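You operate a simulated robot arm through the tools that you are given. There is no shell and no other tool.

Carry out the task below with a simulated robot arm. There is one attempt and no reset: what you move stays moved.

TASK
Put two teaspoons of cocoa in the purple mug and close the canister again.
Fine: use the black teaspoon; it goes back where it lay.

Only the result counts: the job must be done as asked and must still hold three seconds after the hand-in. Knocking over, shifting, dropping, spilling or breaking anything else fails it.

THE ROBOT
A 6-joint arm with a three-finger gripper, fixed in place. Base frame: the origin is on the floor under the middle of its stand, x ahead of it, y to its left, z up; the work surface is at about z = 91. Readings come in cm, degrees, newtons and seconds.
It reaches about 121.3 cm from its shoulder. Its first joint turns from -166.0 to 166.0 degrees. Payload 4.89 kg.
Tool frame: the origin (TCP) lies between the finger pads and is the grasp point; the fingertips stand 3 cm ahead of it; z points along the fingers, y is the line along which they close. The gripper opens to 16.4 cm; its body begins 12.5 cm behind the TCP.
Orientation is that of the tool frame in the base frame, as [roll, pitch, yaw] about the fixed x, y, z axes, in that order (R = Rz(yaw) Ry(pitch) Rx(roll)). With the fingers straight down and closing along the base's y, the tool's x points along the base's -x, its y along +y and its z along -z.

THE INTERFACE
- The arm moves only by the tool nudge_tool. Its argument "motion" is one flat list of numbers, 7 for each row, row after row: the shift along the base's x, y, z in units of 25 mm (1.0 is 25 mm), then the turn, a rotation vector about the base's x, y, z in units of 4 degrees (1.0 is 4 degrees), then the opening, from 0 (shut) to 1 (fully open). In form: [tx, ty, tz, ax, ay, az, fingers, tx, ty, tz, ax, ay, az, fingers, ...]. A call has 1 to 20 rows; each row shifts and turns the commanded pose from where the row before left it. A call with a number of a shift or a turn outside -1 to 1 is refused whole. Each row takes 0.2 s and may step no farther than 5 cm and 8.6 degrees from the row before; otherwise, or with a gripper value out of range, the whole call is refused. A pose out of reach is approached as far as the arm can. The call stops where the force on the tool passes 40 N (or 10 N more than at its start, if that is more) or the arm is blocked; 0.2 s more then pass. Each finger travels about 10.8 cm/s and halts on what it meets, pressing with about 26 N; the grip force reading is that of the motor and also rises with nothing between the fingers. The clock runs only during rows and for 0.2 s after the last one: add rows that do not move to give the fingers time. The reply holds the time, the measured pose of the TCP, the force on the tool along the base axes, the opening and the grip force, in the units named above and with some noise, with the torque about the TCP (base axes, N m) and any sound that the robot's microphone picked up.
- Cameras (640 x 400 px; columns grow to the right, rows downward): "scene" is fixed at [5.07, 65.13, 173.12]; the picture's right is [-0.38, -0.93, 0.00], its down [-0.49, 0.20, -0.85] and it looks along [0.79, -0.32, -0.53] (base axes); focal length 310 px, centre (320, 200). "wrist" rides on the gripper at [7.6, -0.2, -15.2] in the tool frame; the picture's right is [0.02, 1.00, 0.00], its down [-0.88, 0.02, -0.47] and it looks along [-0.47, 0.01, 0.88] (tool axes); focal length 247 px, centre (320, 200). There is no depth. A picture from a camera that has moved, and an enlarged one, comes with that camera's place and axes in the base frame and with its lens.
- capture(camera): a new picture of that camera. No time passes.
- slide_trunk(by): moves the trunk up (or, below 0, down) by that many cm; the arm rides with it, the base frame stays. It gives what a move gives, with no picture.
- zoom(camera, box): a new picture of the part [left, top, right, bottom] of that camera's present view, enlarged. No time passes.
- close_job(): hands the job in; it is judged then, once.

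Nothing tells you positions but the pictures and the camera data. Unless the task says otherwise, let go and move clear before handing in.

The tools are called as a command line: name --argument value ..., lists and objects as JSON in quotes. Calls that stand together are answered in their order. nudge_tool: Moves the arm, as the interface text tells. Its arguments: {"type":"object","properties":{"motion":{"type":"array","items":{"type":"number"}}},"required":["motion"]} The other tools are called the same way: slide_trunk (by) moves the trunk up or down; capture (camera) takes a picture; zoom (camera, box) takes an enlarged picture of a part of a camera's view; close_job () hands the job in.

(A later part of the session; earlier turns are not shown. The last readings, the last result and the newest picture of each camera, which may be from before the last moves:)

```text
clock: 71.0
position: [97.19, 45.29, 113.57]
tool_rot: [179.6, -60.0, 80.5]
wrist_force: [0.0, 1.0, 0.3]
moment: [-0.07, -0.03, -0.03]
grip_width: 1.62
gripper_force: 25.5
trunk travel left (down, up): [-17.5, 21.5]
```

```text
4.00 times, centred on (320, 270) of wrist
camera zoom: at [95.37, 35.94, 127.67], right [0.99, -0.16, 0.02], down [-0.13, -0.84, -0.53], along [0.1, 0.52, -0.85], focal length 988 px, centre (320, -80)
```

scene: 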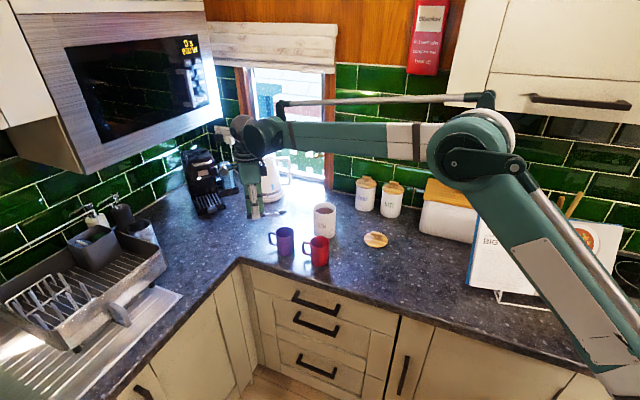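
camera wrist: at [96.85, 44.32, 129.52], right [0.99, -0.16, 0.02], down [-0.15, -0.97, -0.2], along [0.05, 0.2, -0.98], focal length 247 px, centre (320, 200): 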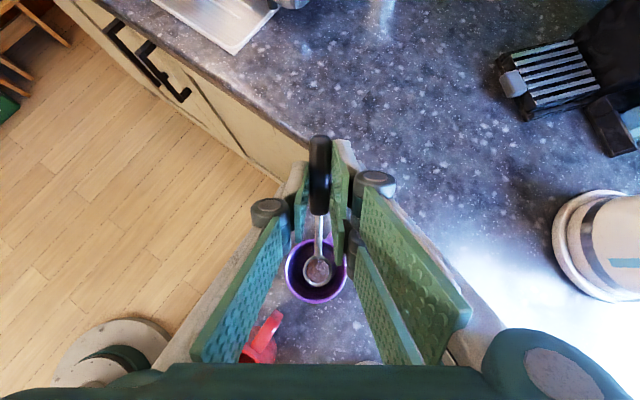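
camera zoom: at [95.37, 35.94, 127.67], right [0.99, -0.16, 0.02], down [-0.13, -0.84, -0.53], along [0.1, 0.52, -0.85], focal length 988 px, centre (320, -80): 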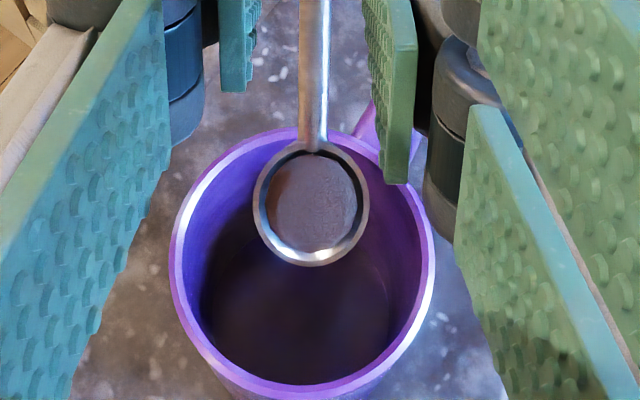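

Still held at 60°, with the bowl right over the mug. I'll go on to 75°, then 90°.

nudge_tool --motion '[-0.0433, -0.248, 0.019, 0.9234, -0.1613, 0, 0, -0.0433, -0.248, 0.019, 0.9234, -0.1613, 0, 0, -0.0433, -0.248, 0.019, 0.9234, -0.1613, 0, 0, -0.0433, -0.248, 0.019, 0.9234, -0.1613, 0, 0]'

zoom --camera "scene" --box '[250, 140, 410, 260]'

zoom --camera "wrist" --box '[270, 220, 370, 320]'

```text
clock: 72.0
position: [96.83, 42.75, 113.58]
tool_rot: [179.1, -75.0, 80.8]
wrist_force: [-0.2, 1.4, 0.2]
moment: [-0.06, 0.0, -0.07]
grip_width: 1.66
gripper_force: 26.2
trunk travel left (down, up): [-17.5, 21.5]
```

```text
3.33 times, centred on (330, 200) of scene
camera zoom: at [5.07, 65.13, 173.12], right [-0.38, -0.93, 0.0], down [-0.49, 0.2, -0.85], along [0.79, -0.32, -0.53], focal length 1034 px, centre (287, 200)
```

zoom: 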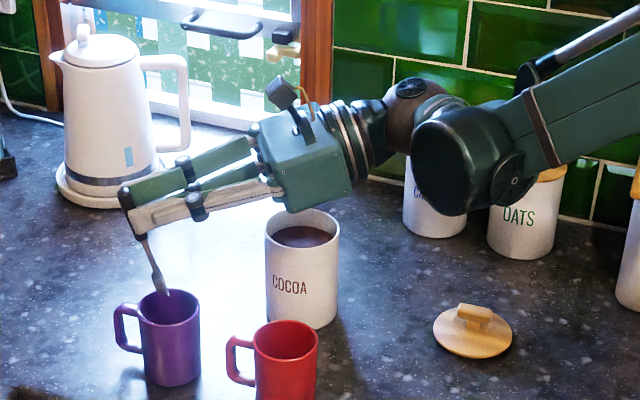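

```text
4.00 times, centred on (320, 270) of wrist
camera zoom: at [94.3, 30.23, 124.92], right [0.99, -0.17, 0.02], down [-0.1, -0.68, -0.73], along [0.14, 0.72, -0.68], focal length 988 px, centre (320, -80)
```

zoom: 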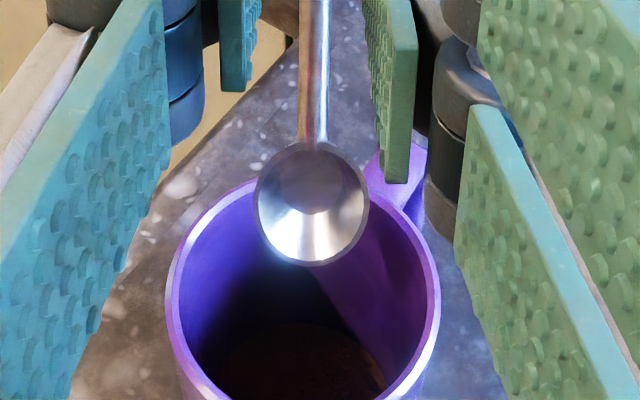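

The bowl emptied between 60° and 75°, and cocoa now lies in the mug's bottom. I'll zoom to check for spills before going back for the second spoonful.

zoom --camera "scene" --box '[270, 215, 310, 260]'

zoom --camera "wrist" --box '[290, 240, 350, 330]'

```text
8.89 times, centred on (290, 238) of scene
camera zoom: at [5.07, 65.13, 173.12], right [-0.38, -0.93, 0.0], down [-0.49, 0.2, -0.85], along [0.79, -0.32, -0.53], focal length 2757 px, centre (587, -133)
```

zoom: 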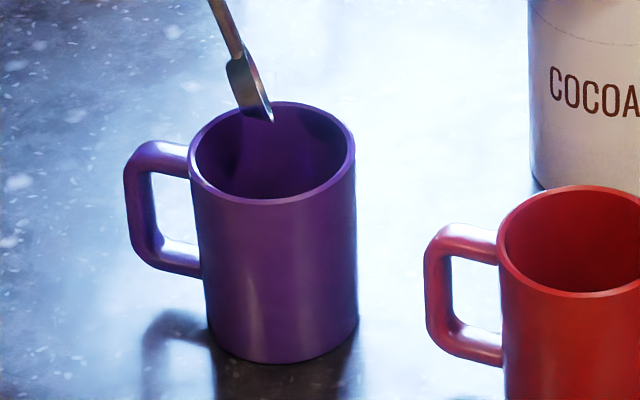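

```text
4.44 times, centred on (320, 285) of wrist
camera zoom: at [94.3, 30.23, 124.92], right [0.99, -0.17, 0.02], down [-0.1, -0.68, -0.73], along [0.14, 0.72, -0.68], focal length 1098 px, centre (320, -178)
```

zoom: 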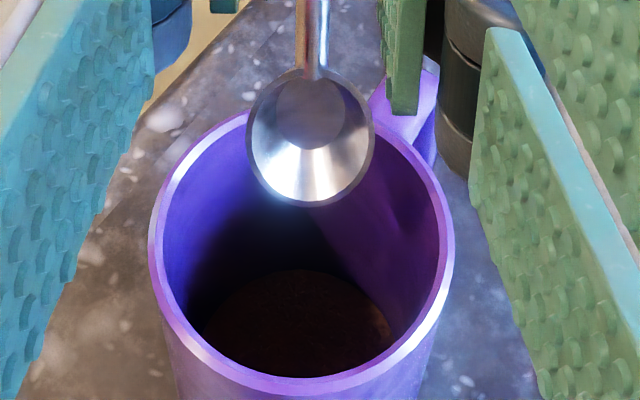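

The cocoa is in the mug with no spill. I'll raise the empty spoon, reduce the tilt to 55° and return over the canister for the second spoonful.

nudge_tool --motion '[0, 0, 0.2, -0.985, 0.172, 0, 0, 0, 0, 0.2, -0.985, 0.172, 0, 0, 0, 0, 0.2, -0.985, 0.172, 0, 0, 0, 0, 0.2, -0.985, 0.172, 0, 0, 0, 0, 0.2, -0.985, 0.172, 0, 0, 0.1, -0.4, 0, 0, 0, 0, 0, 0.203, -0.713, 0, 0, 0, 0, 0, 0.203, -0.713, 0, 0, 0, 0, 0, 0.203, -0.713, 0, 0, 0, 0, 0, 0.203, -0.713, 0, 0, 0, 0, 0, 0.203, -0.713, 0, 0, 0, 0, 0, 0.203, -0.713, 0, 0, 0, 0, 0, 0.203, -0.713, 0, 0, 0, 0, 0, 0.203, -0.713, 0, 0, 0, 0, 0, 0.105, -0.313, 0, 0, 0, 0, 0, 0, 0, 0, 0, 0, 0, 0]'

zoom --camera "scene" --box '[298, 176, 350, 216]'

zoom --camera "wrist" --box '[260, 180, 380, 310]'

```text
clock: 75.4
position: [101.5, 26.68, 116.22]
tool_rot: [179.7, -55.0, 80.3]
wrist_force: [-0.6, 0.2, -1.2]
moment: [0.01, -0.01, 0.0]
grip_width: 1.65
gripper_force: 25.9
trunk travel left (down, up): [-17.5, 21.5]
```

```text
10.00 times, centred on (324, 196) of scene
camera zoom: at [5.07, 65.13, 173.12], right [-0.38, -0.93, 0.0], down [-0.49, 0.2, -0.85], along [0.79, -0.32, -0.53], focal length 3102 px, centre (280, 240)
```

zoom: 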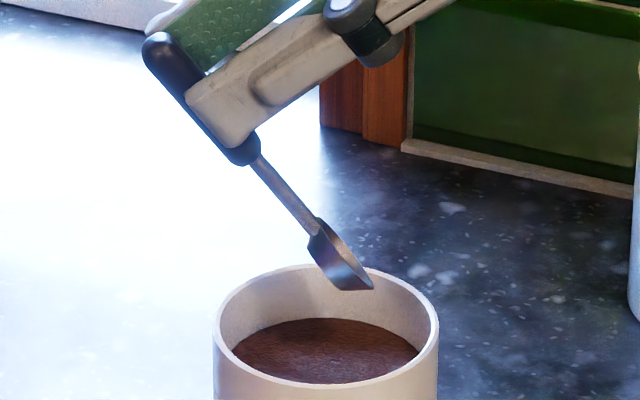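

```text
3.08 times, centred on (320, 245) of wrist
camera zoom: at [99.82, 18.72, 131.08], right [0.99, -0.16, 0.02], down [-0.13, -0.88, -0.45], along [0.09, 0.44, -0.89], focal length 760 px, centre (320, 62)
```

zoom: 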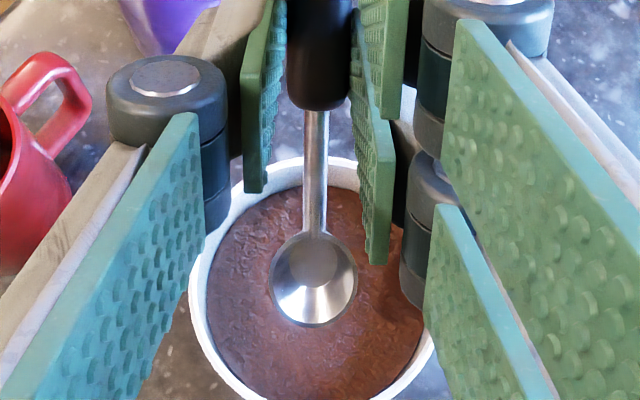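

The spoon is empty and in the same pre-dip pose as before. I'll plunge to the same depth again.

nudge_tool --motion '[-0.03, 0, -0.3, 0, 0, 0, 0, 0, 0, -0.3, 0, 0, 0, 0, 0, 0, -0.3, 0, 0, 0, 0, 0, 0, -0.3, 0, 0, 0, 0, 0, 0, -0.3, 0, 0, 0, 0, 0, 0, -0.3, 0, 0, 0, 0, 0, 0, -0.3, 0, 0, 0, 0, 0, 0, -0.3, 0, 0, 0, 0, 0, 0, -0.25, 0, 0, 0, 0, 0, 0, -0.25, 0, 0, 0, 0, 0, 0, -0.15, 0, 0, 0, 0, 0, 0, -0.06, 0, 0, 0, 0, 0, 0, 0, 0, 0, 0, 0]'

zoom --camera "scene" --box '[304, 186, 344, 216]'

zoom --camera "wrist" --box '[260, 180, 380, 310]'

```text
clock: 78.2
position: [101.24, 26.7, 108.41]
tool_rot: [179.7, -55.0, 80.3]
wrist_force: [-1.0, 0.9, -1.0]
moment: [0.0, 0.01, -0.02]
grip_width: 1.63
gripper_force: 26.1
trunk travel left (down, up): [-17.5, 21.5]
```

```text
13.33 times, centred on (324, 201) of scene
camera zoom: at [5.07, 65.13, 173.12], right [-0.38, -0.93, 0.0], down [-0.49, 0.2, -0.85], along [0.79, -0.32, -0.53], focal length 4136 px, centre (267, 187)
```

zoom: 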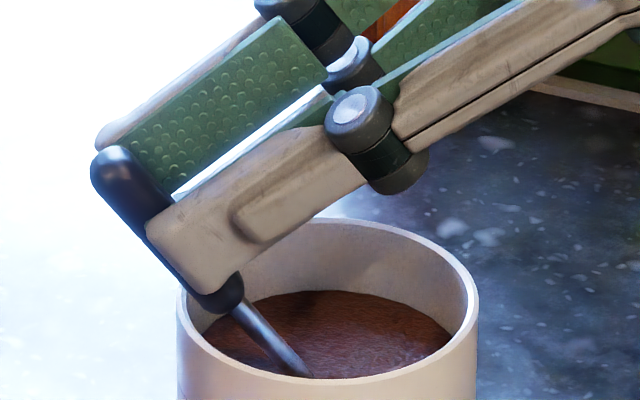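

```text
3.08 times, centred on (320, 245) of wrist
camera zoom: at [99.64, 18.75, 123.34], right [0.99, -0.16, 0.02], down [-0.13, -0.88, -0.45], along [0.09, 0.44, -0.89], focal length 760 px, centre (320, 62)
```

zoom: 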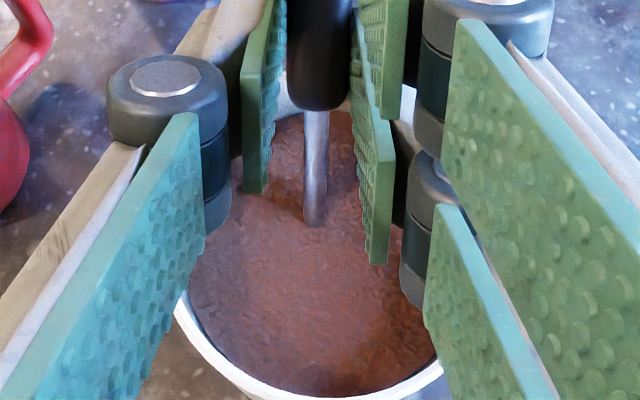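

Same buried pose as the first time. I'll repeat the same levelling exit.

nudge_tool --motion '[0.0127, 0.0729, -0.018, -0.6156, 0.1075, 0, 0, 0.0127, 0.0729, -0.018, -0.6156, 0.1075, 0, 0, 0.0155, 0.0887, 0.016, -0.6156, 0.1075, 0, 0, 0.0155, 0.0887, 0.016, -0.6156, 0.1075, 0, 0, 0.0175, 0.1005, 0.006, -0.6156, 0.1075, 0, 0, 0.0175, 0.1005, 0.006, -0.6156, 0.1075, 0, 0, 0.0148, 0.0847, 0.026, -0.4925, 0.086, 0, 0, 0.0148, 0.0847, 0.026, -0.4925, 0.086, 0, 0, 0.0176, 0.1004, 0, -0.4925, 0.086, 0, 0, 0.0176, 0.1004, 0, -0.4925, 0.086, 0, 0, 0.0162, 0.0926, 0.02, -0.4925, 0.086, 0, 0, 0.0162, 0.0926, 0.02, -0.4925, 0.086, 0, 0]'

zoom --camera "scene" --box '[304, 186, 344, 216]'

zoom --camera "wrist" --box '[260, 180, 380, 310]'

```text
clock: 80.8
position: [101.81, 29.39, 108.7]
tool_rot: [179.8, -28.0, 80.3]
wrist_force: [-0.1, 0.6, -0.6]
moment: [0.06, 0.0, -0.01]
grip_width: 1.62
gripper_force: 25.2
trunk travel left (down, up): [-17.5, 21.5]
```

```text
13.33 times, centred on (324, 201) of scene
camera zoom: at [5.07, 65.13, 173.12], right [-0.38, -0.93, 0.0], down [-0.49, 0.2, -0.85], along [0.79, -0.32, -0.53], focal length 4136 px, centre (267, 187)
```

zoom: 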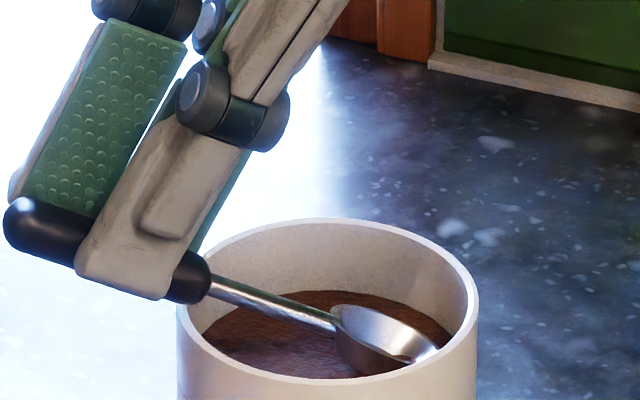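

```text
3.08 times, centred on (320, 245) of wrist
camera zoom: at [101.47, 28.99, 125.69], right [0.99, -0.15, 0.01], down [-0.15, -0.99, 0.0], along [0.01, -0.01, -1.0], focal length 760 px, centre (320, 62)
```

zoom: 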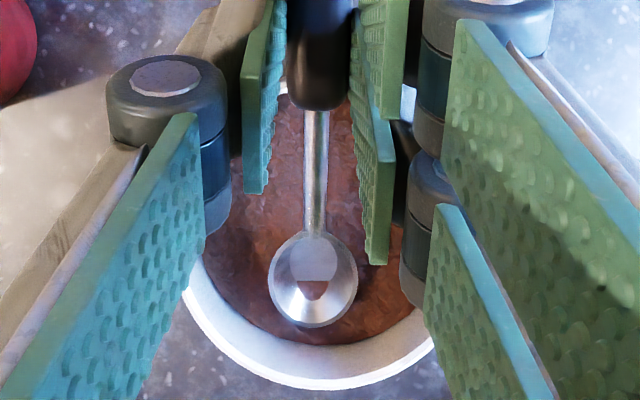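

The bowl shows empty at this stage, just as it did the first time before it was lifted clear; the load then appeared once the bowl left the powder. I'll finish levelling and lift, then look.

nudge_tool --motion '[0.0148, 0.0847, 0.03, -0.4925, 0.086, 0, 0, 0.0148, 0.0847, 0.03, -0.4925, 0.086, 0, 0, 0.0138, 0.0788, 0.03, -0.4925, 0.086, 0, 0, 0.0138, 0.0788, 0.03, -0.4925, 0.086, 0, 0, 0.0124, 0.0709, 0.03, -0.4925, 0.086, 0, 0, 0.0124, 0.0709, 0.03, -0.4925, 0.086, 0, 0, 0.0107, 0.0611, 0.02, -0.4925, 0.086, 0, 0, 0.0107, 0.0611, 0.02, -0.4925, 0.086, 0, 0, 0.0096, 0.0552, 0.02, -0.4925, 0.086, 0, 0, 0.0096, 0.0552, 0.02, -0.4925, 0.086, 0, 0, 0.0079, 0.0453, 0.02, -0.4925, 0.086, 0, 0, 0.0079, 0.0453, 0.02, -0.4925, 0.086, 0, 0, 0.0062, 0.0355, 0.02, -0.4925, 0.086, 0, 0, 0.0062, 0.0355, 0.02, -0.4925, 0.086, 0, 0, 0, 0, 0.15, 0, 0, 0, 0, 0, 0, 0.25, 0, 0, 0, 0, 0, 0, 0.3, 0, 0, 0, 0, 0, 0, 0.2, 0, 0, 0, 0]'

zoom --camera "scene" --box '[292, 176, 352, 216]'

zoom --camera "wrist" --box '[260, 180, 380, 310]'

```text
clock: 84.6
position: [102.16, 31.55, 111.77]
tool_rot: [179.7, 0.0, 80.3]
wrist_force: [-0.1, -0.6, -0.4]
moment: [0.01, -0.04, 0.0]
grip_width: 1.64
gripper_force: 26.3
trunk travel left (down, up): [-17.5, 21.5]
```

```text
10.00 times, centred on (322, 196) of scene
camera zoom: at [5.07, 65.13, 173.12], right [-0.38, -0.93, 0.0], down [-0.49, 0.2, -0.85], along [0.79, -0.32, -0.53], focal length 3102 px, centre (300, 240)
```

zoom: 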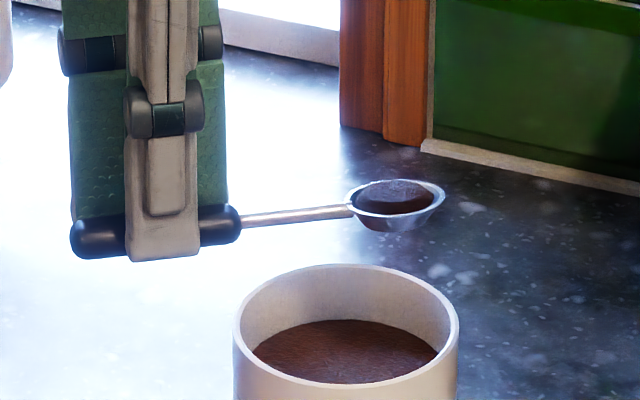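

```text
3.08 times, centred on (320, 245) of wrist
camera zoom: at [103.2, 39.04, 127.0], right [0.99, -0.15, 0.0], down [-0.13, -0.87, 0.47], along [-0.07, -0.47, -0.88], focal length 760 px, centre (320, 62)
```

zoom: 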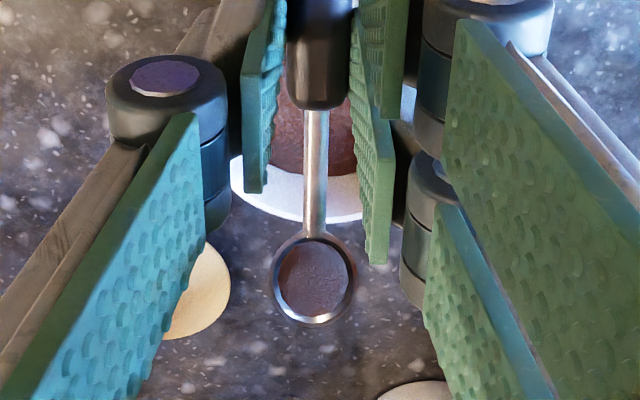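

The second load appeared as expected once clear. I'll zoom to compare how full it is.

zoom --camera "scene" --box '[324, 190, 340, 202]'

zoom --camera "wrist" --box '[298, 250, 342, 294]'

```text
16.00 times, centred on (332, 196) of scene
camera zoom: at [5.07, 65.13, 173.12], right [-0.38, -0.93, 0.0], down [-0.49, 0.2, -0.85], along [0.79, -0.32, -0.53], focal length 4963 px, centre (128, 264)
```

zoom: 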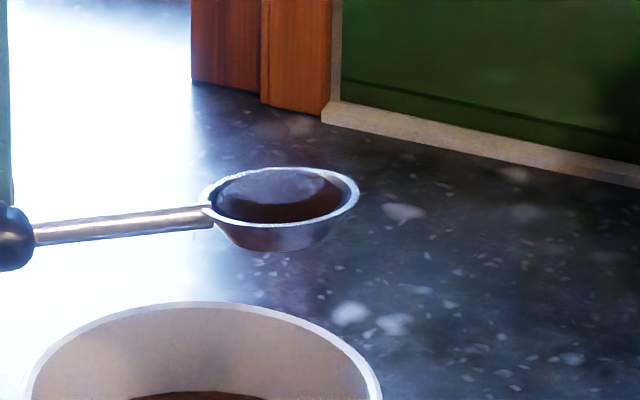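

```text
9.09 times, centred on (320, 272) of wrist
camera zoom: at [103.2, 39.04, 127.0], right [0.99, -0.15, 0.0], down [-0.13, -0.87, 0.47], along [-0.07, -0.47, -0.88], focal length 2245 px, centre (320, -454)
```

zoom: 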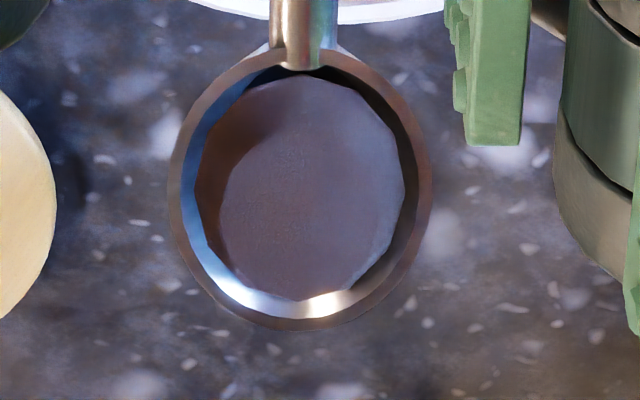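

The fill matches the first spoonful. I'll carry it level to the mug along the same path as before.

nudge_tool --motion '[-0.037, 0.2, 0, 0, 0, 0, 0, -0.075, 0.4, 0, 0, 0, 0, 0, -0.112, 0.6, 0, 0, 0, 0, 0, -0.131, 0.7, 0, 0, 0, 0, 0, -0.131, 0.7, 0, 0, 0, 0, 0, -0.131, 0.7, 0, 0, 0, 0, 0, -0.131, 0.7, 0, 0, 0, 0, 0, -0.131, 0.7, 0, 0, 0, 0, 0, -0.131, 0.7, 0, 0, 0, 0, 0, -0.131, 0.7, 0, 0, 0, 0, 0, -0.112, 0.6, 0, 0, 0, 0, 0, -0.094, 0.5, 0, 0, 0, 0, 0, -0.075, 0.4, 0, 0, 0, 0, 0, -0.056, 0.3, 0, 0, 0, 0, 0, -0.037, 0.2, 0, 0, 0, 0, 0]'

zoom --camera "scene" --box '[250, 180, 346, 260]'

```text
clock: 87.8
position: [98.44, 51.81, 111.75]
tool_rot: [179.7, 0.1, 80.4]
wrist_force: [0.0, -0.3, -1.2]
moment: [0.0, 0.03, -0.01]
grip_width: 1.64
gripper_force: 25.7
trunk travel left (down, up): [-17.5, 21.5]
```

```text
5.00 times, centred on (298, 220) of scene
camera zoom: at [5.07, 65.13, 173.12], right [-0.38, -0.93, 0.0], down [-0.49, 0.2, -0.85], along [0.79, -0.32, -0.53], focal length 1551 px, centre (430, 100)
```

zoom: 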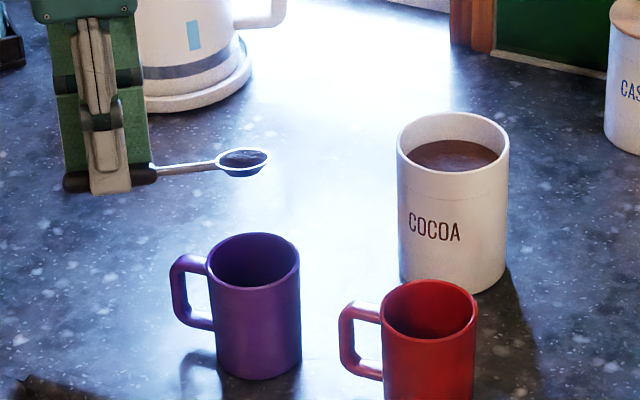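

The loaded spoon is back above the purple mug in the same pose as the first time. I'll tip it exactly as before.

nudge_tool --motion '[-0.018, -0.1034, 0.096, 0.985, -0.172, 0, 0, -0.018, -0.1034, 0.096, 0.985, -0.172, 0, 0, -0.018, -0.1034, 0.096, 0.985, -0.172, 0, 0, -0.018, -0.1034, 0.096, 0.985, -0.172, 0, 0, -0.018, -0.1034, 0.096, 0.985, -0.172, 0, 0, -0.0322, -0.1842, 0, 0.985, -0.172, 0, 0, -0.0322, -0.1842, 0, 0.985, -0.172, 0, 0, -0.0322, -0.1842, 0, 0.985, -0.172, 0, 0, -0.0322, -0.1842, 0, 0.985, -0.172, 0, 0, -0.0322, -0.1842, 0, 0.985, -0.172, 0, 0]'

zoom --camera "wrist" --box '[270, 220, 370, 320]'

```text
clock: 90.0
position: [97.8, 48.17, 112.98]
tool_rot: [179.6, -40.0, 80.2]
wrist_force: [0.0, 1.0, -0.2]
moment: [-0.09, -0.06, -0.03]
grip_width: 1.67
gripper_force: 25.9
trunk travel left (down, up): [-17.5, 21.5]
```

```text
4.00 times, centred on (320, 270) of wrist
camera zoom: at [96.76, 44.31, 129.5], right [0.99, -0.16, 0.02], down [-0.15, -0.97, -0.2], along [0.05, 0.2, -0.98], focal length 988 px, centre (320, -80)
```

zoom: 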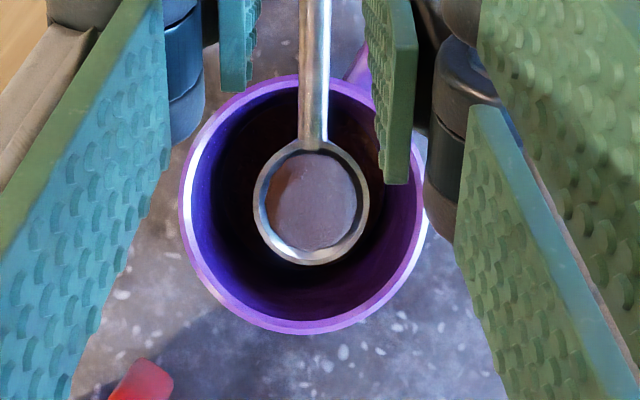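

nudge_tool --motion '[-0.0418, -0.2394, 0.041, 0.985, -0.172, 0, 0, -0.0418, -0.2394, 0.041, 0.985, -0.172, 0, 0, -0.0418, -0.2394, 0.041, 0.985, -0.172, 0, 0, -0.0418, -0.2394, 0.041, 0.985, -0.172, 0, 0, -0.0418, -0.2394, 0.041, 0.985, -0.172, 0, 0, -0.0433, -0.248, 0.019, 0.9234, -0.1613, 0, 0, -0.0433, -0.248, 0.019, 0.9234, -0.1613, 0, 0, -0.0433, -0.248, 0.019, 0.9234, -0.1613, 0, 0, -0.0433, -0.248, 0.019, 0.9234, -0.1613, 0, 0, 0, 0, 0, 0, 0, 0, 0]'

zoom --camera "wrist" --box '[290, 240, 350, 330]'

zoom --camera "scene" --box '[250, 140, 410, 260]'

```text
clock: 92.2
position: [96.84, 42.74, 113.68]
tool_rot: [179.0, -75.1, 80.8]
wrist_force: [-0.5, -0.8, -0.3]
moment: [-0.01, 0.0, 0.03]
grip_width: 1.63
gripper_force: 25.7
trunk travel left (down, up): [-17.5, 21.5]
```

```text
4.44 times, centred on (320, 285) of wrist
camera zoom: at [94.33, 30.09, 124.92], right [0.99, -0.17, 0.03], down [-0.1, -0.68, -0.73], along [0.14, 0.72, -0.68], focal length 1098 px, centre (320, -178)
```

zoom: 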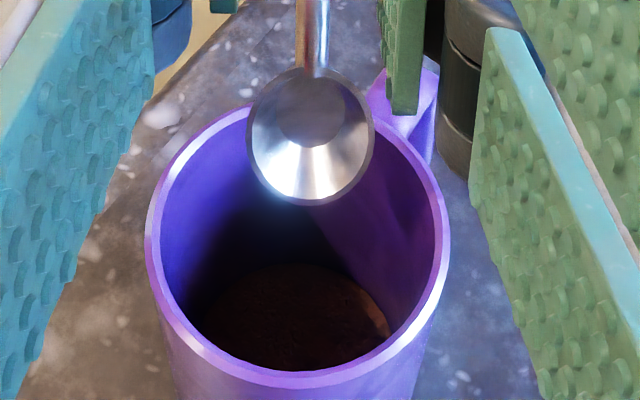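

```text
3.33 times, centred on (330, 200) of scene
camera zoom: at [5.07, 65.13, 173.12], right [-0.38, -0.93, 0.0], down [-0.49, 0.2, -0.85], along [0.79, -0.32, -0.53], focal length 1034 px, centre (287, 200)
```

zoom: 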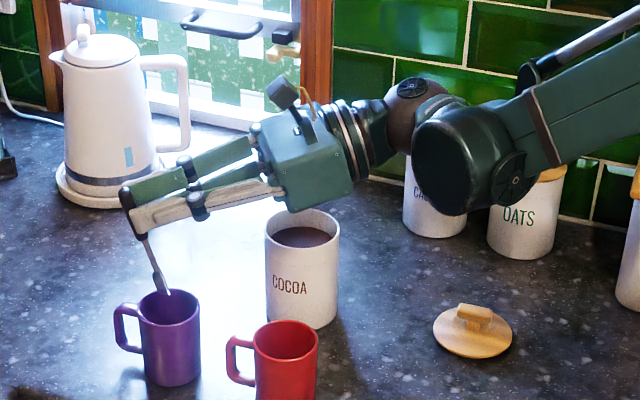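

Both spoonfuls are in the purple mug and the bowl is empty. I'll level the spoon again by reversing the tilt above the mug.

nudge_tool --motion '[0.0433, 0.248, -0.019, -0.9234, 0.1613, 0, 0, 0.0433, 0.248, -0.019, -0.9234, 0.1613, 0, 0, 0.0433, 0.248, -0.019, -0.9234, 0.1613, 0, 0, 0.0433, 0.248, -0.019, -0.9234, 0.1613, 0, 0, 0.0418, 0.2394, -0.041, -0.985, 0.172, 0, 0, 0.0418, 0.2394, -0.041, -0.985, 0.172, 0, 0, 0.0418, 0.2394, -0.041, -0.985, 0.172, 0, 0, 0.0418, 0.2394, -0.041, -0.985, 0.172, 0, 0, 0.0418, 0.2394, -0.041, -0.985, 0.172, 0, 0, 0.0322, 0.1842, 0, -0.985, 0.172, 0, 0, 0.0322, 0.1842, 0, -0.985, 0.172, 0, 0, 0.0322, 0.1842, 0, -0.985, 0.172, 0, 0, 0.0322, 0.1842, 0, -0.985, 0.172, 0, 0, 0.0322, 0.1842, 0, -0.985, 0.172, 0, 0, 0.018, 0.1034, 0, -0.985, 0.172, 0, 0, 0.018, 0.1034, 0, -0.985, 0.172, 0, 0, 0.018, 0.1034, 0, -0.985, 0.172, 0, 0, 0.018, 0.1034, 0, -0.985, 0.172, 0, 0, 0.018, 0.1034, 0, -0.985, 0.172, 0, 0]'

zoom --camera "scene" --box '[250, 180, 346, 260]'

zoom --camera "wrist" --box '[260, 120, 380, 300]'

```text
clock: 96.2
position: [98.42, 51.75, 112.92]
tool_rot: [179.8, 0.0, 80.2]
wrist_force: [0.4, 0.2, -0.3]
moment: [0.11, -0.04, -0.01]
grip_width: 1.6
gripper_force: 26.1
trunk travel left (down, up): [-17.5, 21.5]
```

```text
5.00 times, centred on (298, 220) of scene
camera zoom: at [5.07, 65.13, 173.12], right [-0.38, -0.93, 0.0], down [-0.49, 0.2, -0.85], along [0.79, -0.32, -0.53], focal length 1551 px, centre (430, 100)
```

zoom: 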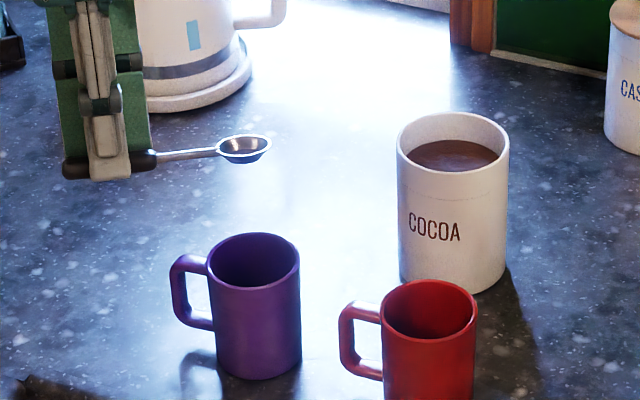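

```text
2.22 times, centred on (320, 210) of wrist
camera zoom: at [99.39, 59.24, 128.18], right [0.99, -0.15, 0.0], down [-0.13, -0.87, 0.47], along [-0.07, -0.47, -0.88], focal length 549 px, centre (320, 178)
```

zoom: 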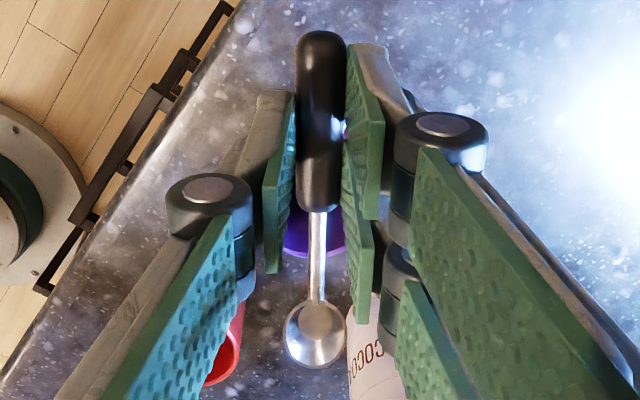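

The spoon is level, empty and unmoved in the grip. I'll swing it back above its original place, turning to the original yaw.

nudge_tool --motion '[-0.3, -0.3, 0.055, 0, 0, 0.4, 0, -0.661, -0.715, 0.055, 0, 0, 0.95, 0, -0.661, -0.715, 0.055, 0, 0, 0.95, 0, -0.661, -0.715, 0.055, 0, 0, 0.95, 0, -0.661, -0.715, 0.055, 0, 0, 0.95, 0, -0.661, -0.715, 0.055, 0, 0, 0.95, 0, -0.661, -0.715, 0.055, 0, 0, 0.95, 0, -0.661, -0.715, 0.055, 0, 0, 0.95, 0, -0.661, -0.715, 0.055, 0, 0, 0.95, 0, -0.661, -0.715, 0.055, 0, 0, 0.95, 0, -0.661, -0.715, 0.055, 0, 0, 0.95, 0, -0.661, -0.715, 0.055, 0, 0, 0.95, 0, -0.661, -0.715, 0.055, 0, 0, 0.95, 0, -0.661, -0.715, 0.055, 0, 0, 0.95, 0, -0.661, -0.715, 0.055, 0, 0, 0.95, 0, -0.366, -0.41, 0, 0, 0, 0.55, 0, 0, 0, 0, 0, 0, 0, 0]'

capture --camera "wrist"

capture --camera "scene"

```text
clock: 99.8
position: [73.67, 24.9, 115.13]
tool_rot: [179.8, 0.0, 137.4]
wrist_force: [-0.3, -1.0, -1.0]
moment: [0.06, -0.02, -0.01]
grip_width: 1.63
gripper_force: 26.3
trunk travel left (down, up): [-17.5, 21.5]
```

```text
taken
camera wrist: at [67.79, 29.91, 130.22], right [0.66, 0.75, 0.0], down [0.66, -0.58, 0.47], along [0.36, -0.31, -0.88], focal length 247 px, centre (320, 200)
```

wrist: 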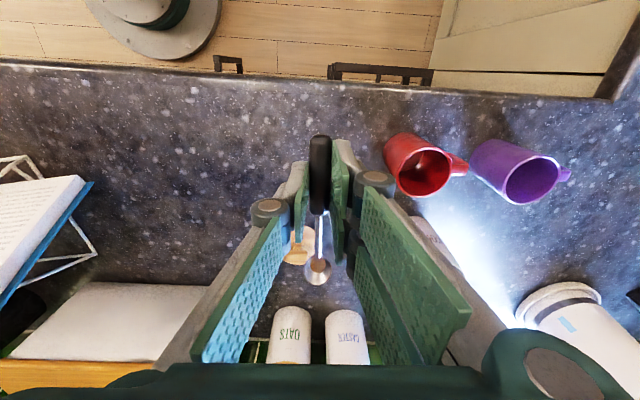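

```text
taken
```

scene: 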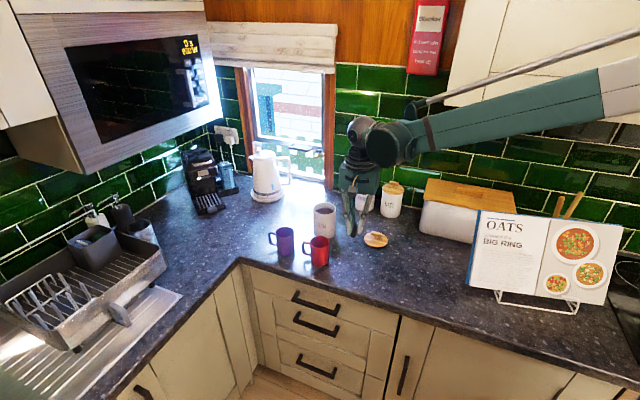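

I'm back over the spoon's original spot within a millimetre. I'll lower it to just above the counter.

nudge_tool --motion '[0.016, 0.03, -0.6, 0, 0, 0, 0, 0, 0, -0.9, 0, 0, 0, 0, 0, 0, -0.9, 0, 0, 0, 0, 0, 0, -0.9, 0, 0, 0, 0, 0, 0, -0.9, 0, 0, 0, 0, 0, 0, -0.9, 0, 0, 0, 0, 0, 0, -0.9, 0, 0, 0, 0, 0, 0, -0.8, 0, 0, 0, 0, 0, 0, -0.6, 0, 0, 0, 0, 0, 0, -0.3, 0, 0, 0, 0, 0, 0, -0.2, 0, 0, 0, 0, 0, 0, 0, 0, 0, 0, 0]'

zoom --camera "scene" --box '[320, 235, 384, 285]'

capture --camera "wrist"

```text
clock: 102.4
position: [73.67, 25.13, 95.19]
tool_rot: [179.8, -0.1, 137.3]
wrist_force: [-0.3, 0.3, -0.2]
moment: [-0.02, 0.07, -0.01]
grip_width: 1.61
gripper_force: 25.6
trunk travel left (down, up): [-17.5, 21.5]
```

```text
8.00 times, centred on (352, 260) of scene
camera zoom: at [5.07, 65.13, 173.12], right [-0.38, -0.93, 0.0], down [-0.49, 0.2, -0.85], along [0.79, -0.32, -0.53], focal length 2481 px, centre (64, -280)
```

zoom: 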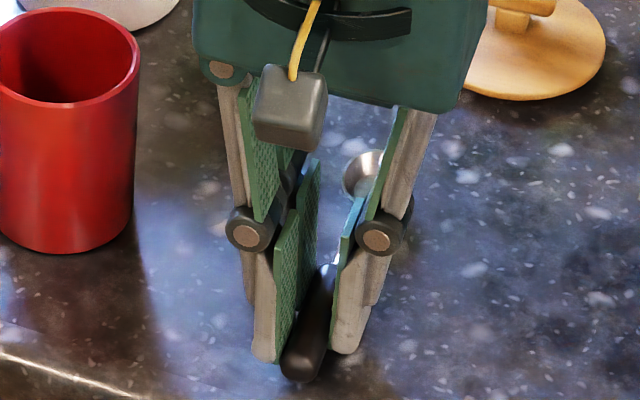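

```text
taken
camera wrist: at [67.82, 30.05, 110.44], right [0.66, 0.75, 0.0], down [0.66, -0.59, 0.47], along [0.36, -0.31, -0.88], focal length 247 px, centre (320, 200)
```

wrist: 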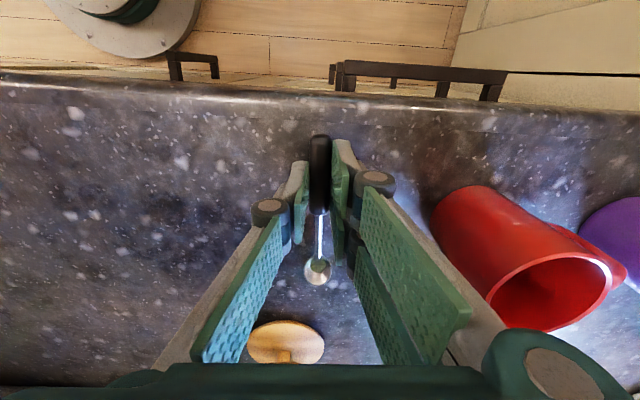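

About 0.9 cm remains. I'll ease down in small steps and check the force.

nudge_tool --motion '[0, 0, -0.06, 0, 0, 0, 0, 0, 0, -0.06, 0, 0, 0, 0, 0, 0, -0.06, 0, 0, 0, 0, 0, 0, -0.06, 0, 0, 0, 0]'

nudge_tool --motion '[0, 0, -0.04, 0, 0, 0, 0, 0, 0, -0.04, 0, 0, 0, 0, 0, 0, 0, 0, 0, 0, 0]'

zoom --camera "scene" --box '[330, 250, 370, 285]'

zoom --camera "wrist" --box '[240, 120, 400, 300]'

```text
clock: 103.4
position: [73.59, 25.16, 94.51]
tool_rot: [179.8, 0.0, 137.3]
wrist_force: [-0.1, 0.3, -0.9]
moment: [-0.02, 0.0, -0.01]
grip_width: 1.63
gripper_force: 26.3
trunk travel left (down, up): [-17.5, 21.5]
```

```text
clock: 104.2
position: [73.68, 25.12, 94.35]
tool_rot: [179.8, 0.0, 137.3]
wrist_force: [0.0, -0.6, 3.6]
moment: [-0.25, -0.24, 0.0]
grip_width: 1.66
gripper_force: 26.1
trunk travel left (down, up): [-17.5, 21.5]
```

```text
11.43 times, centred on (350, 268) of scene
camera zoom: at [5.07, 65.13, 173.12], right [-0.38, -0.93, 0.0], down [-0.49, 0.2, -0.85], along [0.79, -0.32, -0.53], focal length 3545 px, centre (-23, -571)
```

zoom: 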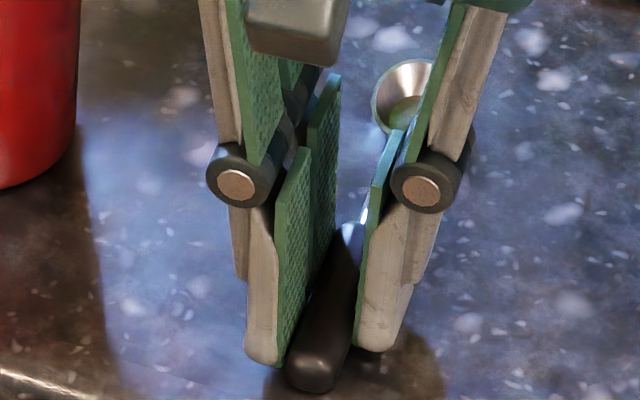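

```text
2.22 times, centred on (320, 210) of wrist
camera zoom: at [67.82, 30.07, 109.68], right [0.66, 0.75, 0.0], down [0.66, -0.59, 0.47], along [0.36, -0.31, -0.88], focal length 549 px, centre (320, 178)
```

zoom: 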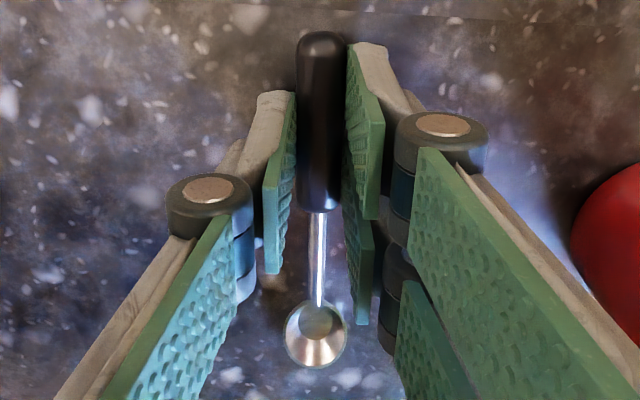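

The bowl has just touched the counter. One more millimetre, then I'll open gently and rise straight up.

nudge_tool --motion '[0, 0, -0.04, 0, 0, 0, 0, 0, 0, 0, 0, 0, 0, 0.1, 0, 0, 0, 0, 0, 0, 0.12, 0, 0, 0, 0, 0, 0, 0.16, 0, 0, 0, 0, 0, 0, 0.22, 0, 0, 0, 0, 0, 0, 0.3, 0, 0, 0, 0, 0, 0, 0.3]'

nudge_tool --motion '[0, 0, 0.2, 0, 0, 0, 0.3, 0, 0, 0.5, 0, 0, 0, 0.35, 0, 0, 0.8, 0, 0, 0, 0.4, 0, 0, 1, 0, 0, 0, 0.5, 0, 0, 1, 0, 0, 0, 0.5, 0, 0, 1, 0, 0, 0, 0.5, 0, 0, 1, 0, 0, 0, 0.5, 0, 0, 1, 0, 0, 0, 0.5, 0, 0, 1, 0, 0, 0, 0.5, 0, 0, 0.79, 0, 0, 0, 0.5]'

zoom --camera "wrist" --box '[270, 85, 370, 205]'

zoom --camera "scene" --box '[250, 180, 442, 300]'

zoom --camera "scene" --box '[320, 245, 384, 285]'

```text
clock: 105.8
position: [73.69, 25.14, 94.53]
tool_rot: [179.7, 0.0, 137.2]
wrist_force: [-0.2, 0.4, 0.0]
moment: [-0.04, -0.01, 0.03]
grip_width: 4.89
gripper_force: 0.1
trunk travel left (down, up): [-17.5, 21.5]
```

```text
clock: 108.0
position: [73.62, 24.93, 115.17]
tool_rot: [179.9, 0.0, 137.4]
wrist_force: [0.4, -0.9, 0.4]
moment: [0.03, 0.04, 0.02]
grip_width: 8.2
gripper_force: 0.0
trunk travel left (down, up): [-17.5, 21.5]
```

```text
3.33 times, centred on (320, 145) of wrist
camera zoom: at [67.81, 29.92, 130.4], right [0.66, 0.75, 0.0], down [0.66, -0.59, 0.47], along [0.36, -0.31, -0.88], focal length 823 px, centre (320, 383)
```

zoom: 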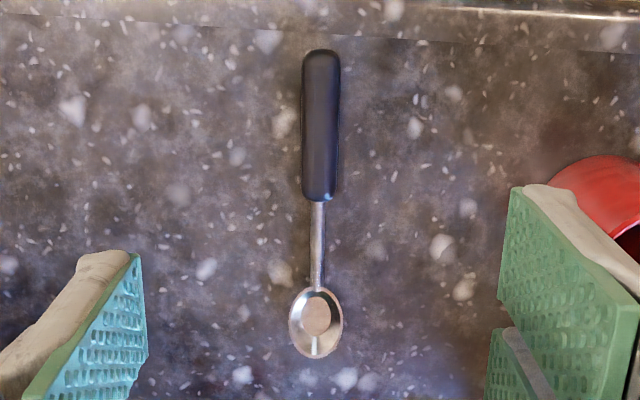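

```text
3.33 times, centred on (346, 240) of scene
camera zoom: at [5.07, 65.13, 173.12], right [-0.38, -0.93, 0.0], down [-0.49, 0.2, -0.85], along [0.79, -0.32, -0.53], focal length 1034 px, centre (233, 67)
```

zoom: 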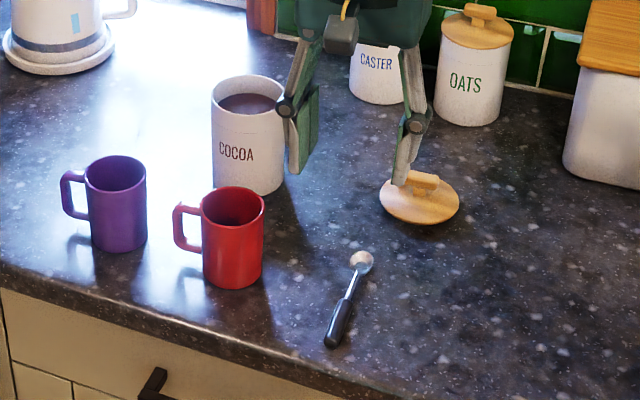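

```text
10.00 times, centred on (352, 265) of scene
camera zoom: at [5.07, 65.13, 173.12], right [-0.38, -0.93, 0.0], down [-0.49, 0.2, -0.85], along [0.79, -0.32, -0.53], focal length 3102 px, centre (0, -450)
```

zoom: 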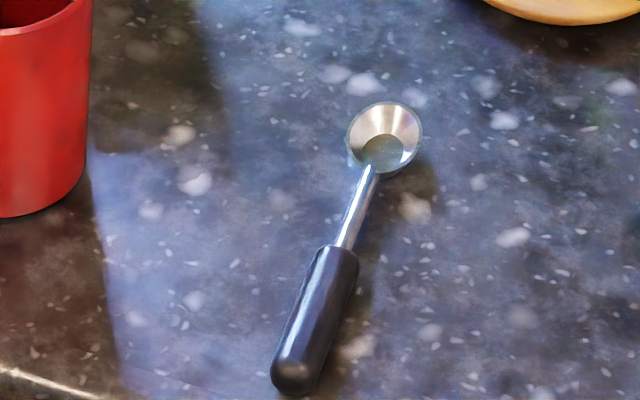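

The spoon lies exactly where it was. Now I'll move back over the lid, turning the gripper to the knob's orientation.

nudge_tool --motion '[0.2494, -0.3209, -0.05, 0, 0, 0.986, 0.5, 0.2494, -0.3209, -0.05, 0, 0, 0.986, 0.5, 0.2494, -0.3209, -0.05, 0, 0, 0.986, 0.5, 0.2494, -0.3209, -0.05, 0, 0, 0.986, 0.5, 0.2494, -0.3209, -0.05, 0, 0, 0.986, 0.5, 0.2494, -0.3209, -0.05, 0, 0, 0.986, 0.5, 0.2494, -0.3209, -0.05, 0, 0, 0.986, 0.5, 0.2494, -0.3209, -0.05, 0, 0, 0.986, 0.5, 0.2494, -0.3209, -0.05, 0, 0, 0.986, 0.5, 0.2494, -0.3209, -0.05, 0, 0, 0.986, 0.5, 0.2494, -0.3209, -0.05, 0, 0, 0.986, 0.5, 0.2494, -0.3209, -0.05, 0, 0, 0.986, 0.5]'

nudge_tool --motion '[0.2494, -0.3209, -0.05, 0, 0, 0.986, 0.5, 0.2494, -0.3209, -0.05, 0, 0, 0.986, 0.5, 0.2494, -0.3209, -0.05, 0, 0, 0.986, 0.5, 0.2494, -0.3209, -0.05, 0, 0, 0.986, 0.5, 0.2494, -0.3209, -0.05, 0, 0, 0.986, 0.5, 0.2494, -0.3209, -0.05, 0, 0, 0.986, 0.5, 0.2494, -0.3209, -0.05, 0, 0, 0.986, 0.5, 0.2494, -0.3209, -0.05, 0, 0, 0.986, 0.5, 0.2494, -0.3209, -0.05, 0, 0, 0.986, 0.5, 0.2494, -0.3209, -0.05, 0, 0, 0.986, 0.5, 0.2494, -0.3209, -0.05, 0, 0, 0.986, 0.5, 0, 0, 0, 0, 0, 0, 0.5]'

capture --camera "wrist"

zoom --camera "wrist" --box '[270, 80, 370, 190]'

```text
clock: 110.6
position: [81.0, 15.57, 113.74]
tool_rot: [179.8, 0.0, -175.3]
wrist_force: [-0.3, 0.2, -0.6]
moment: [0.0, -0.06, 0.0]
grip_width: 8.23
gripper_force: 0.2
trunk travel left (down, up): [-17.5, 21.5]
```

```text
clock: 113.2
position: [87.9, 6.6, 112.25]
tool_rot: [179.8, 0.0, -132.0]
wrist_force: [-0.4, -0.2, -0.8]
moment: [-0.02, -0.01, -0.03]
grip_width: 8.22
gripper_force: 0.0
trunk travel left (down, up): [-17.5, 21.5]
```

```text
taken
camera wrist: at [82.96, 0.72, 127.49], right [-0.76, 0.65, 0.0], down [0.58, 0.67, 0.47], along [0.31, 0.36, -0.88], focal length 247 px, centre (320, 200)
```

wrist: 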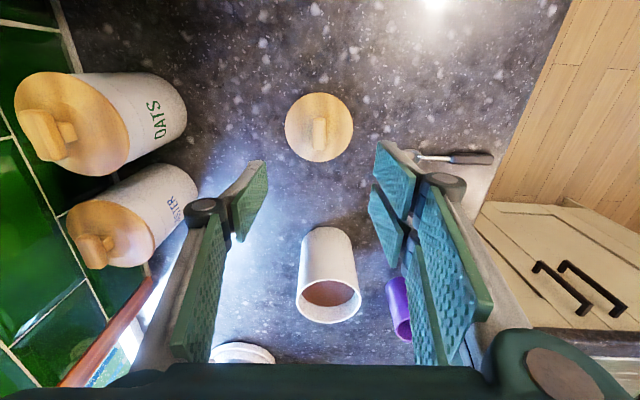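

```text
3.64 times, centred on (320, 135) of wrist
camera zoom: at [82.96, 0.72, 127.49], right [-0.76, 0.65, 0.0], down [0.58, 0.67, 0.47], along [0.31, 0.36, -0.88], focal length 898 px, centre (320, 436)
```

zoom: 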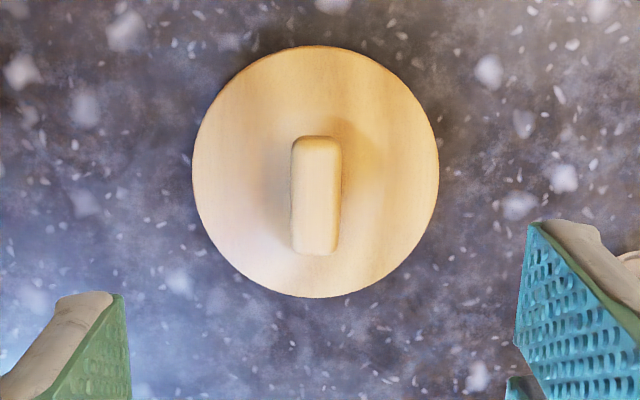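

The lid and knob are just where I left them, aligned with the fingers. I'll descend over the knob.

nudge_tool --motion '[-0.048, -0.036, -0.8, 0, 0, 0, 0.4, 0, 0, -1, 0, 0, 0, 0.35, 0, 0, -1, 0, 0, 0, 0.3, 0, 0, -1, 0, 0, 0, 0.3, 0, 0, -1, 0, 0, 0, 0.3, 0, 0, -0.8, 0, 0, 0, 0.3, 0, 0, -0.5, 0, 0, 0, 0.3, 0, 0, -0.2, 0, 0, 0, 0.3, 0, 0, -0.15, 0, 0, 0, 0.3, 0, 0, 0, 0, 0, 0, 0.3]'

zoom --camera "scene" --box '[350, 200, 430, 260]'

zoom --camera "wrist" --box '[240, 80, 400, 260]'

```text
clock: 115.4
position: [87.9, 6.56, 96.11]
tool_rot: [179.9, 0.0, -132.1]
wrist_force: [0.6, 0.5, 1.2]
moment: [0.0, -0.01, 0.01]
grip_width: 4.91
gripper_force: 0.1
trunk travel left (down, up): [-17.5, 21.5]
```

```text
6.67 times, centred on (390, 230) of scene
camera zoom: at [5.07, 65.13, 173.12], right [-0.38, -0.93, 0.0], down [-0.49, 0.2, -0.85], along [0.79, -0.32, -0.53], focal length 2068 px, centre (-147, 0)
```

zoom: 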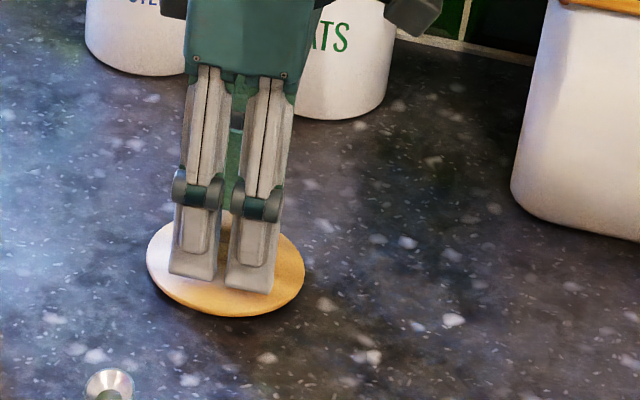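

```text
2.22 times, centred on (320, 170) of wrist
camera zoom: at [82.82, 0.7, 111.39], right [-0.76, 0.65, 0.0], down [0.58, 0.66, 0.47], along [0.31, 0.36, -0.88], focal length 549 px, centre (320, 267)
```

zoom: 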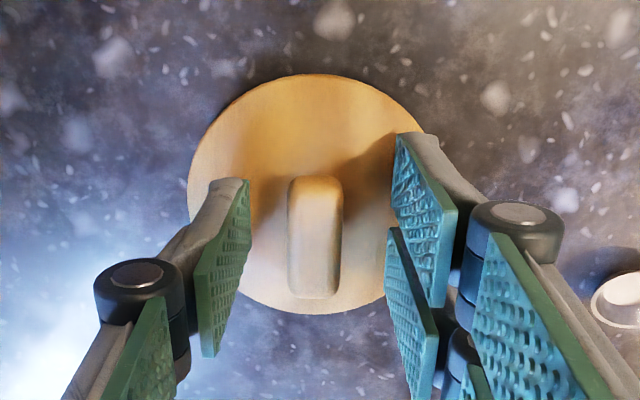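

The knob sits between the fingers. I'll close firmly and let it settle.

nudge_tool --motion '[0, 0, 0, 0, 0, 0, 0.2, 0, 0, 0, 0, 0, 0, 0.14, 0, 0, 0, 0, 0, 0, 0.1, 0, 0, 0, 0, 0, 0, 0.06, 0, 0, 0, 0, 0, 0, 0, 0, 0, 0, 0, 0, 0, 0, 0, 0, 0, 0, 0, 0, 0, 0, 0, 0, 0, 0, 0, 0]'

nudge_tool --motion '[0, 0, 0.04, 0, 0, 0, 0, 0, 0, 0.04, 0, 0, 0, 0, 0, 0, 0.04, 0, 0, 0, 0, 0, 0, 0.04, 0, 0, 0, 0, 0, 0, 0.04, 0, 0, 0, 0, 0, 0, 0.05, 0, 0, 0, 0, 0, 0, 0.06, 0, 0, 0, 0, 0, 0, 0.08, 0, 0, 0, 0, 0, 0, 0.1, 0, 0, 0, 0, 0, 0, 0.1, 0, 0, 0, 0]'

zoom --camera "scene" --box '[350, 200, 430, 260]'

zoom --camera "wrist" --box '[240, 80, 400, 260]'

```text
clock: 117.2
position: [87.86, 6.63, 96.21]
tool_rot: [179.7, 0.0, -132.1]
wrist_force: [0.1, 0.2, -1.3]
moment: [-0.02, 0.01, 0.03]
grip_width: 1.68
gripper_force: 26.5
trunk travel left (down, up): [-17.5, 21.5]
```

```text
clock: 119.4
position: [87.84, 6.53, 97.69]
tool_rot: [179.8, 0.0, -132.1]
wrist_force: [-0.3, 0.6, -0.8]
moment: [-0.02, 0.01, 0.04]
grip_width: 1.68
gripper_force: 26.0
trunk travel left (down, up): [-17.5, 21.5]
```

```text
6.67 times, centred on (390, 230) of scene
camera zoom: at [5.07, 65.13, 173.12], right [-0.38, -0.93, 0.0], down [-0.49, 0.2, -0.85], along [0.79, -0.32, -0.53], focal length 2068 px, centre (-147, 0)
```

zoom: 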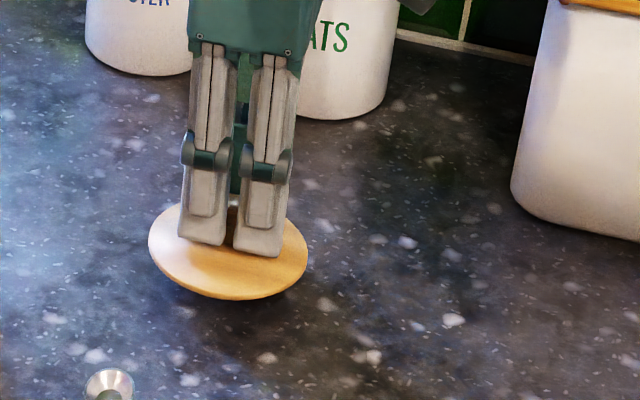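

```text
2.22 times, centred on (320, 170) of wrist
camera zoom: at [82.76, 0.67, 112.88], right [-0.76, 0.65, 0.0], down [0.58, 0.66, 0.47], along [0.31, 0.36, -0.88], focal length 549 px, centre (320, 267)
```

zoom: 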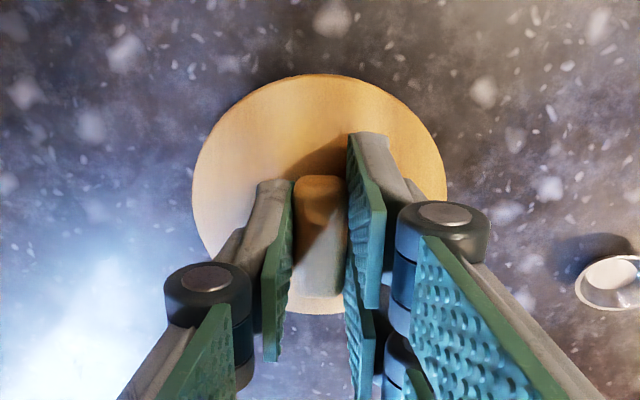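

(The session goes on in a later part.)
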